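You operate a simulated robot arm through the tools that you are given. There is no shell and no other tool. Be economical: measure what you need, move in short steps, check, and stop when the job is done.

The job below is to be done with a simulated robot arm. You get a single attempt, and the scene is never put back.

## Task
Take the steel pole with the smallest size on its label from the top of the rework bench and leave it on top of the small board on the top of the rework bench.

It is judged by the outcome, as a careful person would: the job done as asked, and still so three seconds after it is handed in. It fails if anything else is knocked over, pushed out of place, dropped, spilled or broken.

## Robot
A 7-joint arm with a two-finger parallel gripper, fixed in place. Base frame: the origin is at the foot of the arm, x ahead of it, y to its left, z up; the work surface is at about z = 0. Units: mm, rad, N and s.
With the tool pointing down near the work surface it reaches from about 220 to 580 mm from the base axis. Its first joint turns from -1.152 to 1.152 rad. Payload 2.5 kg.
The tool frame sits at the grasp point between the pads (the TCP): z along the fingers, y along the line on which they close. The tips reach 23 mm beyond it. The gripper opens to 94 mm. The fingers are 38 mm wide and 10 mm thick; the gripper's body (54 by 96 mm) begins 39 mm behind the TCP.
Orientation is that of the tool frame in the base frame, as [roll, pitch, yaw] about the fixed x, y, z axes, in that order (R = Rz(yaw) Ry(pitch) Rx(roll)). With the fingers straight down and closing along the base's y, the tool's x points along the base's -x, its y along +y and its z along -z.

## Interface
- The arm moves only by the tool move_arm. Its argument "motion" is a list of rows, each a list of 4 numbers: the shift along the tool's x, y, z in units of 50 mm (1.0 is 50 mm), then the turn about the tool's z in units of 4 degrees (1.0 is 4 degrees). In form: [[x, y, z, yaw], ...]. A call has 1 to 12 rows; each row shifts and turns the commanded pose from where the row before left it, along the tool's axes as they then stand. "jaw" is the gripper command, from -1 (shut) to 1 (fully open), values between in proportion, set as the call begins (left out, the last holds). A call with a number of a shift or a turn outside -1 to 1 is refused whole. Each row takes 0.2 s and may step no farther than 50 mm and 0.15 rad from the row before; otherwise, or with a gripper value out of range, the whole call is refused. Where a pose cannot be reached the arm comes as near as it can. A force on the tool above 40 N (or 10 N above the force at the start of the call, whichever is more), or a blocked arm, ends the call early, and 0.2 s more pass. The fingers move at their own pace (about 108 mm/s each) and stop on an object; they squeeze with about 23 N. The grip force told is the motor's: it shows also when the fingers shut on nothing. Time passes only in rows, and 0.2 s behind the last, so rows that do not move let the fingers close. It gives the time, the measured TCP pose, the force on the tool (base axes), the opening and the grip force at its end, in the units of the frame above (readings bear some noise).
- Cameras (640 x 400 px; columns grow to the right, rows downward): "scene" is fixed at [131.9, -422.9, 536.1]; the picture's right is [0.68, -0.73, 0.00], its down [-0.47, -0.43, -0.77] and it looks along [0.56, 0.52, -0.64] (base axes); focal length 295 px, centre (320, 200). "wrist" rides on the gripper at [-39, 0, -44] in the tool frame; the picture's right is [0.00, -1.00, 0.00], its down [0.97, 0.00, -0.24] and it looks along [0.24, 0.00, 0.97] (tool axes); focal length 218 px, centre (320, 200).
- get_image(camera): a new picture of that camera. It takes no simulated time.
- measure_at(camera, pixels): there is no depth. For up to 12 entries [column, row, z] of the newest picture of that camera ("zoom" is the newest enlarged one), the place [x, y] in the base frame at which the ray of that pixel passes the height z, good to about 2 mm. It takes no simulated time.
- enlarge(camera, box): a new picture of the part [left, top, right, bottom] of that camera's present view, enlarged. It takes no simulated time.
- job_done(): hands the job in; it is judged then, once.

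Go step by step. Measure first, check grasps and placings, and put right what went wrong. The budget is 60 turns and 22 pictures, counting those below and the enlarged ones. Unless the task says otherwise, let go and move clear before handing in, and close with one line.

The tools are called after ">>>" as a command line: name --pt "numbers of a row" for each row, then --argument value for the rest, lists and objects as JSON in quotes. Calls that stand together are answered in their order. move_arm: Moves the arm, as the interface text tells. Its arguments: {"type":"object","properties":{"motion":{"type":"array","items":{"type":"array","items":{"type":"number"}}},"jaw":{"type":"number"}},"required":["motion"]} The other tools are called the same way: get_image (camera) takes a picture; measure_at (camera, pixels) gives the place at which the rays of pixels pass given heights; enlarge (camera, box) takes an enlarged picture of a part of a camera's view; job_done () hands the job in.

At the start:

```text
time: 0.0
ee_pos: [401.9, 20.3, 308.4]
ee_rot: [-3.141, 0.0, 3.141]
ft_force: [-0.5, 0.4, 0.3]
grip_width: 93.9
gripper_force: 0.1
```

scene: 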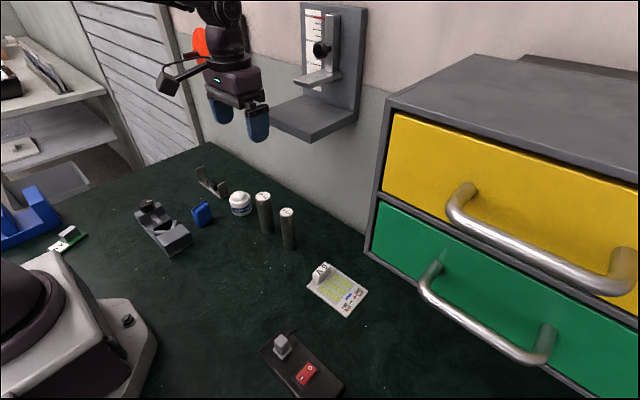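
wrist: 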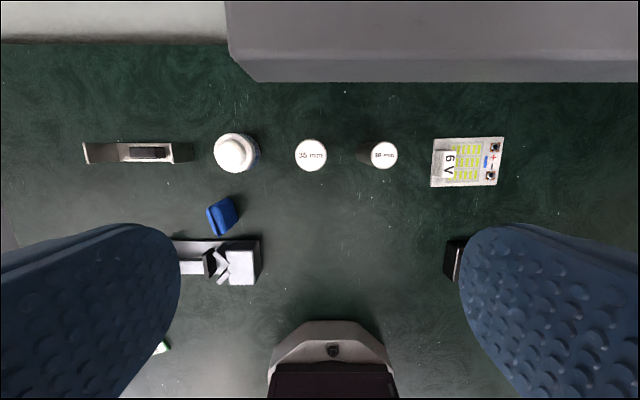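

The wrist view shows two steel poles, one labelled "35 mm" at (311,155) and one at (383,155) that I can't read yet. The board is at (467,162). I'll enlarge both areas.

>>> enlarge --camera "wrist" --box '[280, 115, 520, 205]'

>>> enlarge --camera "scene" --box '[220, 170, 400, 330]'

```text
2.67 times, centred on (400, 160) of wrist
```

zoom: 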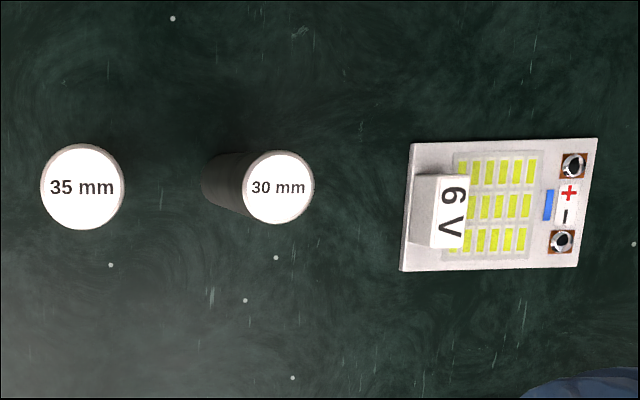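

```text
2.50 times, centred on (310, 250) of scene
```

zoom: 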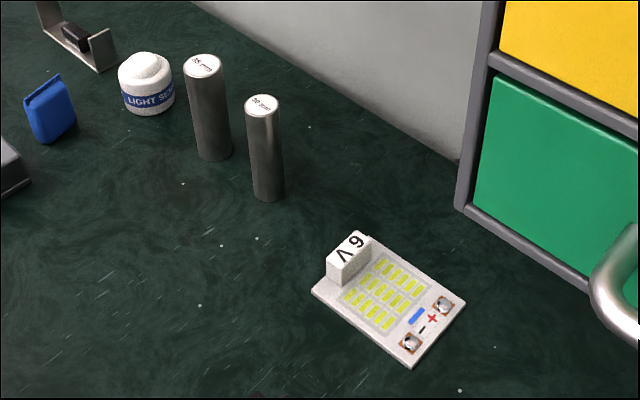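

The zoom shows the poles are 35 mm and 30 mm, so the target is the 30 mm pole, whose top is at (384,155) in the wrist view. I'll measure the pole and the board next.

>>> measure_at --camera "zoom" --pixels '[[268, 197, 0], [253, 195, 0], [284, 195, 0], [262, 105, 70], [262, 105, 80], [262, 105, 90], [312, 290, 5], [466, 302, 5], [411, 367, 5], [368, 238, 5]]'

>>> measure_at --camera "wrist" --pixels '[[384.2, 155.5, 60], [384.2, 155.5, 70], [384.2, 155.5, 80], [384.2, 155.5, 90], [371, 155.5, 75], [397.5, 155.5, 75], [311, 155, 75], [434, 139, 5], [504, 137, 5], [497, 185, 5], [430, 187, 5], [446, 163, 20]]'

```text
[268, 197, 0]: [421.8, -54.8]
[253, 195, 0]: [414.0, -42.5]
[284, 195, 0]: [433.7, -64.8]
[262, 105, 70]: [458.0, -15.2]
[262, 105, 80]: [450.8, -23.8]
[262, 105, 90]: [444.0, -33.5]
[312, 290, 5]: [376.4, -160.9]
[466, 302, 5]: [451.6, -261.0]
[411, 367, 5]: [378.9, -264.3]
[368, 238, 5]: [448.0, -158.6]
```

```text
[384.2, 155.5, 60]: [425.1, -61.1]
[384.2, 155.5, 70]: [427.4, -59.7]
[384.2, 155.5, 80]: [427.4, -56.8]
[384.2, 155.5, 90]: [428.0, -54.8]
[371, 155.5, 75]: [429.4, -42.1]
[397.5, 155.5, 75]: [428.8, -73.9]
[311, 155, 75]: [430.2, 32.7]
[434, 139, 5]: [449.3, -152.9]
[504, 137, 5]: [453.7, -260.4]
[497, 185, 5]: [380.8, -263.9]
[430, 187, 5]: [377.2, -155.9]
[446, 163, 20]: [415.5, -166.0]
```

The 30 mm pole is centred near (431,-48) and about 105 mm tall. The board spans x 377..452 and y -157..-262. Now I'll check clearance to the cabinet and its handles, from their bottom edge and handle pixels in the scene view.

>>> get_image --camera "scene"

>>> measure_at --camera "scene" --pixels '[[366, 252, 0], [545, 365, 0], [430, 275, 60], [540, 358, 60], [455, 205, 170], [620, 285, 170], [388, 100, 200], [290, 245, 0], [357, 118, 200], [310, 140, 200], [265, 112, 200]]'

>>> measure_at --camera "wrist" --pixels '[[228, 65, 200], [255, 82, 150], [255, 82, 0], [600, 82, 0], [255, 82, 200], [600, 82, 200]]'

```text
17 pictures are left
```

scene: 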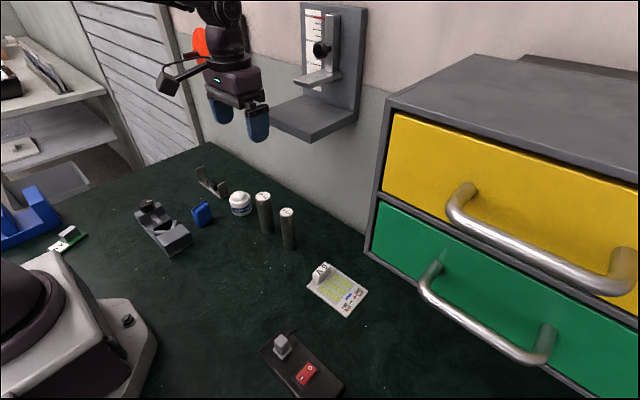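

```text
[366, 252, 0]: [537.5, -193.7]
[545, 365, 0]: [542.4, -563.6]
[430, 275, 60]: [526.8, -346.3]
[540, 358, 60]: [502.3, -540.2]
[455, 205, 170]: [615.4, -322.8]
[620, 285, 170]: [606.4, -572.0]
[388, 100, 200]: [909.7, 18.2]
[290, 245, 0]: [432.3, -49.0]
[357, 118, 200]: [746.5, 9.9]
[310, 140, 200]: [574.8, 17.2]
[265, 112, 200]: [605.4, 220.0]
```

```text
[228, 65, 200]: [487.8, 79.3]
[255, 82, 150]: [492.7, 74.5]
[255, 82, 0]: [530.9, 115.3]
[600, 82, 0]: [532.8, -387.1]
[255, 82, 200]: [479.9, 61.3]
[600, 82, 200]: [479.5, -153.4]
```

Combining the two views puts the grey wall shelf at about z 300, with its front edge near x 457 and y from -100 to 30. That may overhang the pole's approach, so I'll back off in x, then descend and shift, and look again.

>>> move_arm --pt "0.8 0 0 0" --pt "0 -0.68 0.5 0" --pt "0 -0.68 0.8 0" --pt "0 0 0.8 0" --jaw 0.3

>>> get_image --camera "scene"

>>> get_image --camera "wrist"

```text
refused: row 3 steps farther than a row can; nothing moved
```

```text
16 pictures are left
```

scene: 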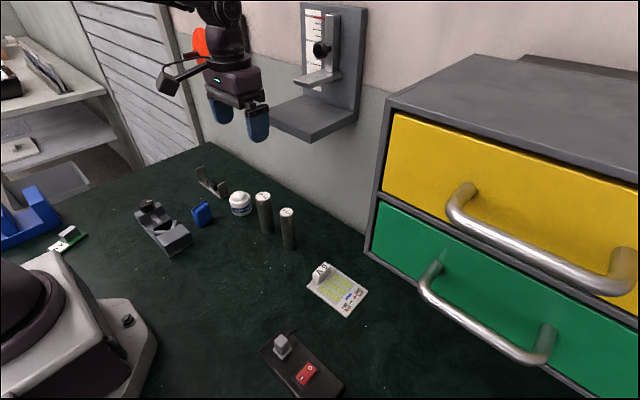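

```text
15 pictures are left
```

wrist: 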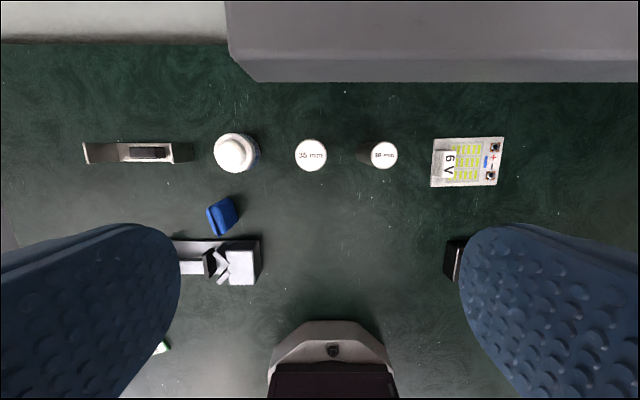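

The call was refused because row 3 was too large, and nothing moved. I'll resend it with smaller steps.

>>> move_arm --pt "0.8 0 0 0" --pt "0 -0.45 0.7 0" --pt "0 -0.45 0.7 0" --pt "0 -0.46 0.7 0" --jaw 0.3

>>> get_image --camera "wrist"

>>> get_image --camera "scene"

```text
time: 1.0
ee_pos: [359.8, -46.7, 202.5]
ee_rot: [3.141, -0.001, -3.141]
ft_force: [-0.7, 0.1, 0.1]
grip_width: 61.4
gripper_force: 0.1
```

```text
14 pictures are left
```

wrist: 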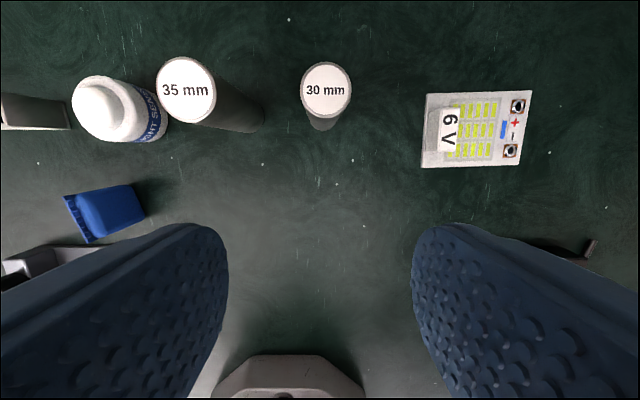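

```text
13 pictures are left
```

scene: 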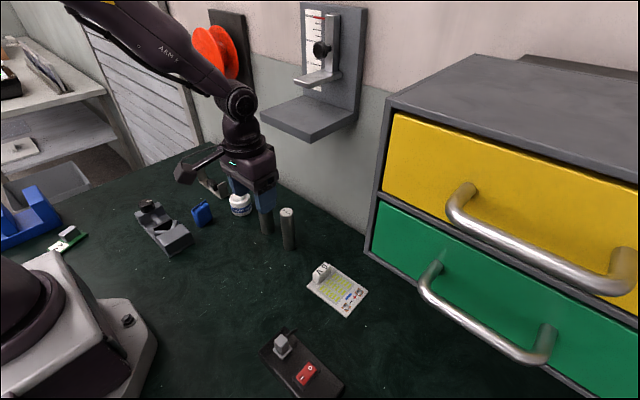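

The grey shelf is gone from the wrist view now that the camera sits at z≈246, so it is overhead and higher than that. There's an attachment to the left of the hand at about (185,172), so I'll look closer before going near the poles.

>>> enlarge --camera "scene" --box '[160, 70, 360, 260]'

>>> measure_at --camera "wrist" --pixels '[[326, 91, 95], [326, 91, 105], [301, 91, 105], [351, 91, 105], [185, 90, 105], [214, 90, 105], [424, 94, 5], [532, 91, 5], [520, 165, 5], [421, 167, 5], [460, 130, 20], [440, 152, 20]]'

>>> measure_at --camera "scene" --pixels '[[288, 212, 100], [288, 212, 105], [288, 212, 110], [262, 122, 290], [310, 143, 290], [262, 122, 270], [310, 143, 270]]'

```text
2.11 times, centred on (260, 165) of scene
```

zoom: 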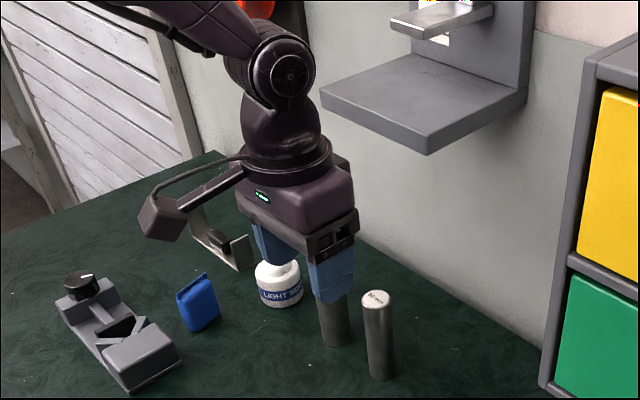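

```text
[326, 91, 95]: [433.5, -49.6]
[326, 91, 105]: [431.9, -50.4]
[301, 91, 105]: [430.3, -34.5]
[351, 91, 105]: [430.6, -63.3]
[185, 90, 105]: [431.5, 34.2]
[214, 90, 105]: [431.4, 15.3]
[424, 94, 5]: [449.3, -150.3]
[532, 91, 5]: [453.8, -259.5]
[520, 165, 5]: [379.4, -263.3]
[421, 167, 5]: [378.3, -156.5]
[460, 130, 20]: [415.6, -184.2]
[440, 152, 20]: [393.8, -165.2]
```

```text
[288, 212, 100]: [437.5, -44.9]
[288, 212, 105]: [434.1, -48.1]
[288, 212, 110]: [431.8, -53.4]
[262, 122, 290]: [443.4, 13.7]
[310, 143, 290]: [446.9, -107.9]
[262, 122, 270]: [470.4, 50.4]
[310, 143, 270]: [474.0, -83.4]
```

The boom on the hand points back along -x, so it is clear of the poles, and the shelf (z≈270–300, x≥446) sits just above the approach path. The pole is at (431,-49), 105 mm tall. I'll descend behind it to z≈75, then slide forward so the fingers straddle it.

>>> move_arm --pt "0 -0.046 0.7 0" --pt "0 0 0.7 0" --pt "0 0 0.7 0" --pt "0 0 0.44 0" --pt "0 0 0 0"

>>> get_image --camera "wrist"

```text
time: 2.2
ee_pos: [359.8, -48.7, 74.3]
ee_rot: [-3.141, 0.001, -3.141]
ft_force: [0.2, 0.1, 0.4]
grip_width: 60.8
gripper_force: 0.2
```

```text
11 pictures are left
```

wrist: 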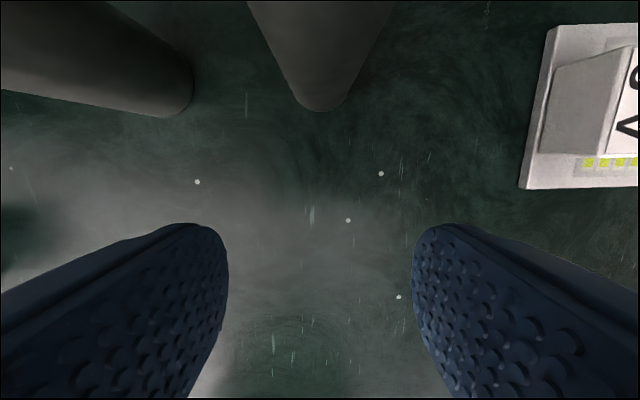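

The pole base at (320,105) is centred between the fingers. I'll rise 5 mm for palm clearance over the pole top, then slide forward in small steps.

>>> move_arm --pt "0 0 -0.1 0" --pt "-0.25 0 0 0" --pt "-0.25 0 0 0" --pt "-0.25 0 0 0" --pt "-0.25 0 0 0" --pt "-0.2 0 0 0" --pt "-0.16 0 0 0" --pt "0 0 0 0"

>>> enlarge --camera "scene" --box '[180, 70, 380, 270]'

```text
time: 4.0
ee_pos: [427.5, -49.8, 81.4]
ee_rot: [3.141, -0.001, -3.14]
ft_force: [0.3, 0.7, 0.1]
grip_width: 61.2
gripper_force: 0.0
```

```text
2.00 times, centred on (280, 170) of scene
```

zoom: 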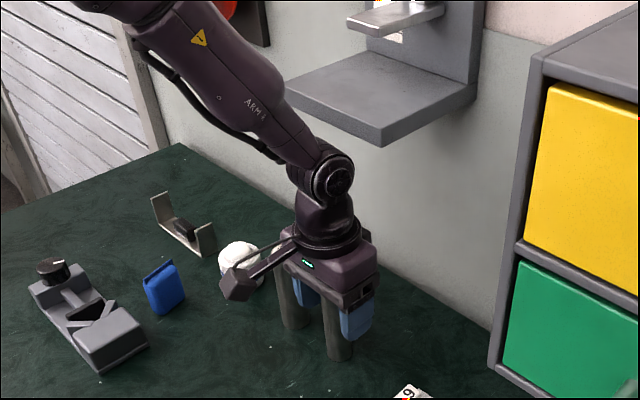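

The fingers straddle the 30 mm pole with no contact force, and the arm is below the shelf. I'll close the gripper now.

>>> move_arm --pt "0 0 0 0" --pt "0 0 0 0" --pt "0 0 0 0" --jaw -1

```text
time: 4.8
ee_pos: [428.9, -49.2, 80.2]
ee_rot: [3.141, 0.002, 3.141]
ft_force: [0.8, -1.0, 0.1]
grip_width: 29.6
gripper_force: 22.9
```

The grip is firm at 29.6 mm and 22.9 N, which matches the 30 mm pole. I'll lift slightly, back out from under the shelf, then raise it further.

>>> move_arm --pt "0 0 -0.2 0" --pt "0.1 0 -0.1 0" --pt "0.4 0 0 0" --pt "0.45 0 0 0" --pt "0.4 0 -0.2 0" --pt "0 0 -0.5 0" --pt "0 0 0 0"

>>> get_image --camera "scene"

```text
time: 6.4
ee_pos: [361.9, -49.7, 131.9]
ee_rot: [-3.141, 0.0, -3.14]
ft_force: [-0.6, 0.3, -1.1]
grip_width: 29.2
gripper_force: 22.5
```

```text
9 pictures are left
```

scene: 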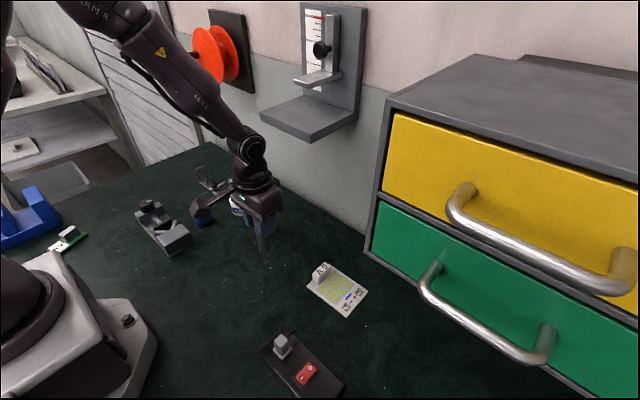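

The pole is held and hanging clear. I'll move sideways to y=-207, then forward over the board at x≈412.

>>> move_arm --pt "0 -0.6 0 0" --pt "0 -0.7 0 0" --pt "0 -0.7 0 0" --pt "0 -0.7 0 0" --pt "0 -0.45 0 0" --pt "-0.5 0 0 0" --pt "-0.5 0 0 0" --pt "0 0 0 0" --pt "0 0 0 0"

>>> enlarge --camera "scene" --box '[230, 170, 430, 330]'

>>> get_image --camera "wrist"

```text
time: 8.4
ee_pos: [410.4, -208.6, 132.3]
ee_rot: [3.142, 0.0, -3.141]
ft_force: [-0.9, -0.5, -0.7]
grip_width: 29.3
gripper_force: 23.1
```

```text
2.50 times, centred on (330, 250) of scene
```

zoom: 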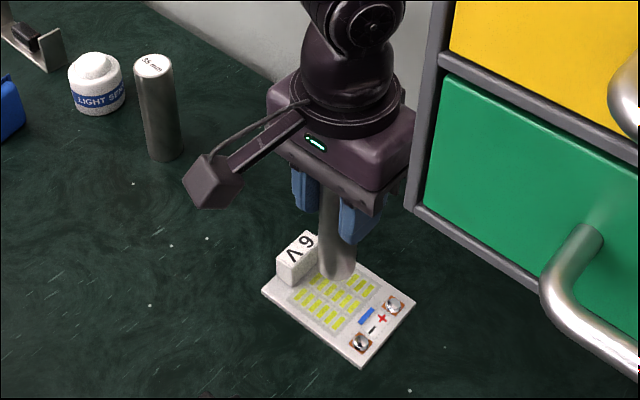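

```text
7 pictures are left
```

wrist: 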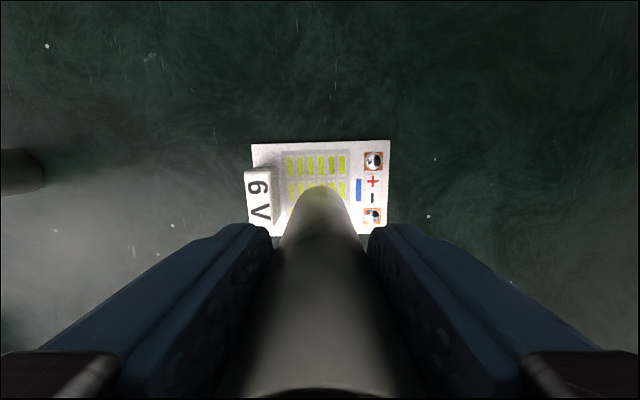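

The pole hangs over the LED grid, between the 6 V block (right edge at about 272) and the terminals (left edge at about 364). I'll measure those edges before lowering.

>>> measure_at --camera "wrist" --pixels '[[271, 180, 20], [273, 180, 5], [364, 162, 5], [356, 190, 5], [251, 145, 5], [390, 141, 5], [388, 236, 5], [286, 180, 5], [348, 180, 5], [320, 156, 5], [320, 187, 51]]'

```text
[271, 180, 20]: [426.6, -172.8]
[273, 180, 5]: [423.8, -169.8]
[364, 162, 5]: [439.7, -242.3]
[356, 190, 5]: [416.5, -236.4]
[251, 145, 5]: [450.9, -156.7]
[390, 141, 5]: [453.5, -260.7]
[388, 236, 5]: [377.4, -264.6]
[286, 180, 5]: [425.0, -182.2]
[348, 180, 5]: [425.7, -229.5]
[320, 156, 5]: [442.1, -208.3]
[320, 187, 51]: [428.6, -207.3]
```

There is clear space from y -175 to -236, and the pole is centred at -208. I'll lower it gently: first to about 7 mm above the board, then in fine steps.

>>> move_arm --pt "0.0 0 0.4 0" --pt "0 0 0.3 0" --pt "0 0 0.08 0" --pt "0 0 0.04 0" --pt "0 0 0 0"

>>> enlarge --camera "scene" --box '[280, 220, 400, 330]'

```text
time: 9.6
ee_pos: [412.2, -207.2, 90.4]
ee_rot: [-3.142, -0.003, -3.14]
ft_force: [-0.2, -0.4, -0.2]
grip_width: 29.4
gripper_force: 22.7
```

```text
3.64 times, centred on (340, 275) of scene
```

zoom: 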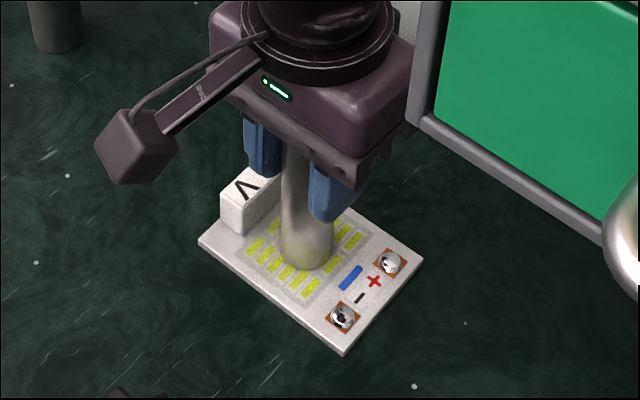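

The pole is a few mm above the LED grid with no contact force yet. I'll continue in 1 mm steps.

>>> move_arm --pt "0 0 0.02 0" --pt "0 0 0.02 0" --pt "0 0 0.02 0" --pt "0 0 0 0"

```text
time: 10.6
ee_pos: [412.9, -208.7, 87.7]
ee_rot: [-3.138, 0.0, 3.141]
ft_force: [-4.3, 1.2, 15.0]
grip_width: 29.6
gripper_force: 22.7
```

Upward force of 15 N shows the pole is resting on the board. I'll ease off 0.5 mm and open the gripper.

>>> move_arm --pt "0 0 -0.01 0" --pt "0 0 0 0"

>>> move_arm --pt "0 0 0 0" --pt "0 0 0 0" --pt "0 0 0 0" --jaw 0.3

>>> get_image --camera "wrist"

```text
time: 11.2
ee_pos: [412.4, -208.1, 87.6]
ee_rot: [-3.139, 0.0, -3.141]
ft_force: [1.8, -1.4, 6.7]
grip_width: 29.5
gripper_force: 23.0
```

```text
time: 12.0
ee_pos: [411.2, -207.4, 86.5]
ee_rot: [-3.14, 0.001, -3.141]
ft_force: [-0.2, 0.5, 0.7]
grip_width: 61.1
gripper_force: 0.0
```

```text
5 pictures are left
```

wrist: 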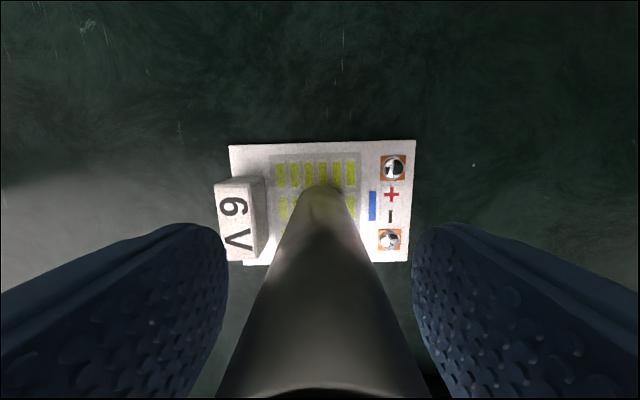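

The pole stands free and centred between the open fingers. I'll rise straight up, clear of it.

>>> move_arm --pt "0 0 -0.3 0" --pt "0 0 -0.6 0" --pt "0 0 -0.7 0" --pt "0.6 0 -0.5 0" --pt "0.8 0 0 0" --pt "0 0 0 0"

>>> get_image --camera "scene"

```text
time: 13.4
ee_pos: [342.0, -208.7, 191.5]
ee_rot: [-3.141, 0.001, -3.14]
ft_force: [-1.0, 0.9, -0.8]
grip_width: 61.0
gripper_force: 0.0
```

```text
4 pictures are left
```

scene: 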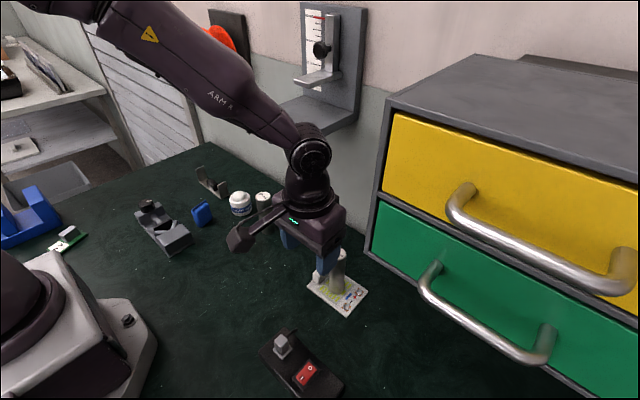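

The pole appears upright on the board at (340,270), with the gripper clear above it. I'll confirm with one wrist picture.

>>> get_image --camera "wrist"

```text
3 pictures are left
```

wrist: 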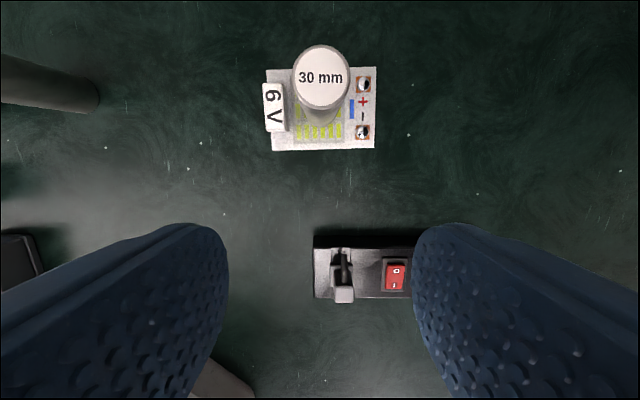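

The 30 mm pole stands upright on the board, released, and the other items look undisturbed. I'm handing in.

>>> job_done

```text
The job is handed in.
```

The 30 mm steel pole, the smaller of the two, is standing upright on the small board; the gripper has let go and moved clear, and nothing else looked disturbed in the last pictures.
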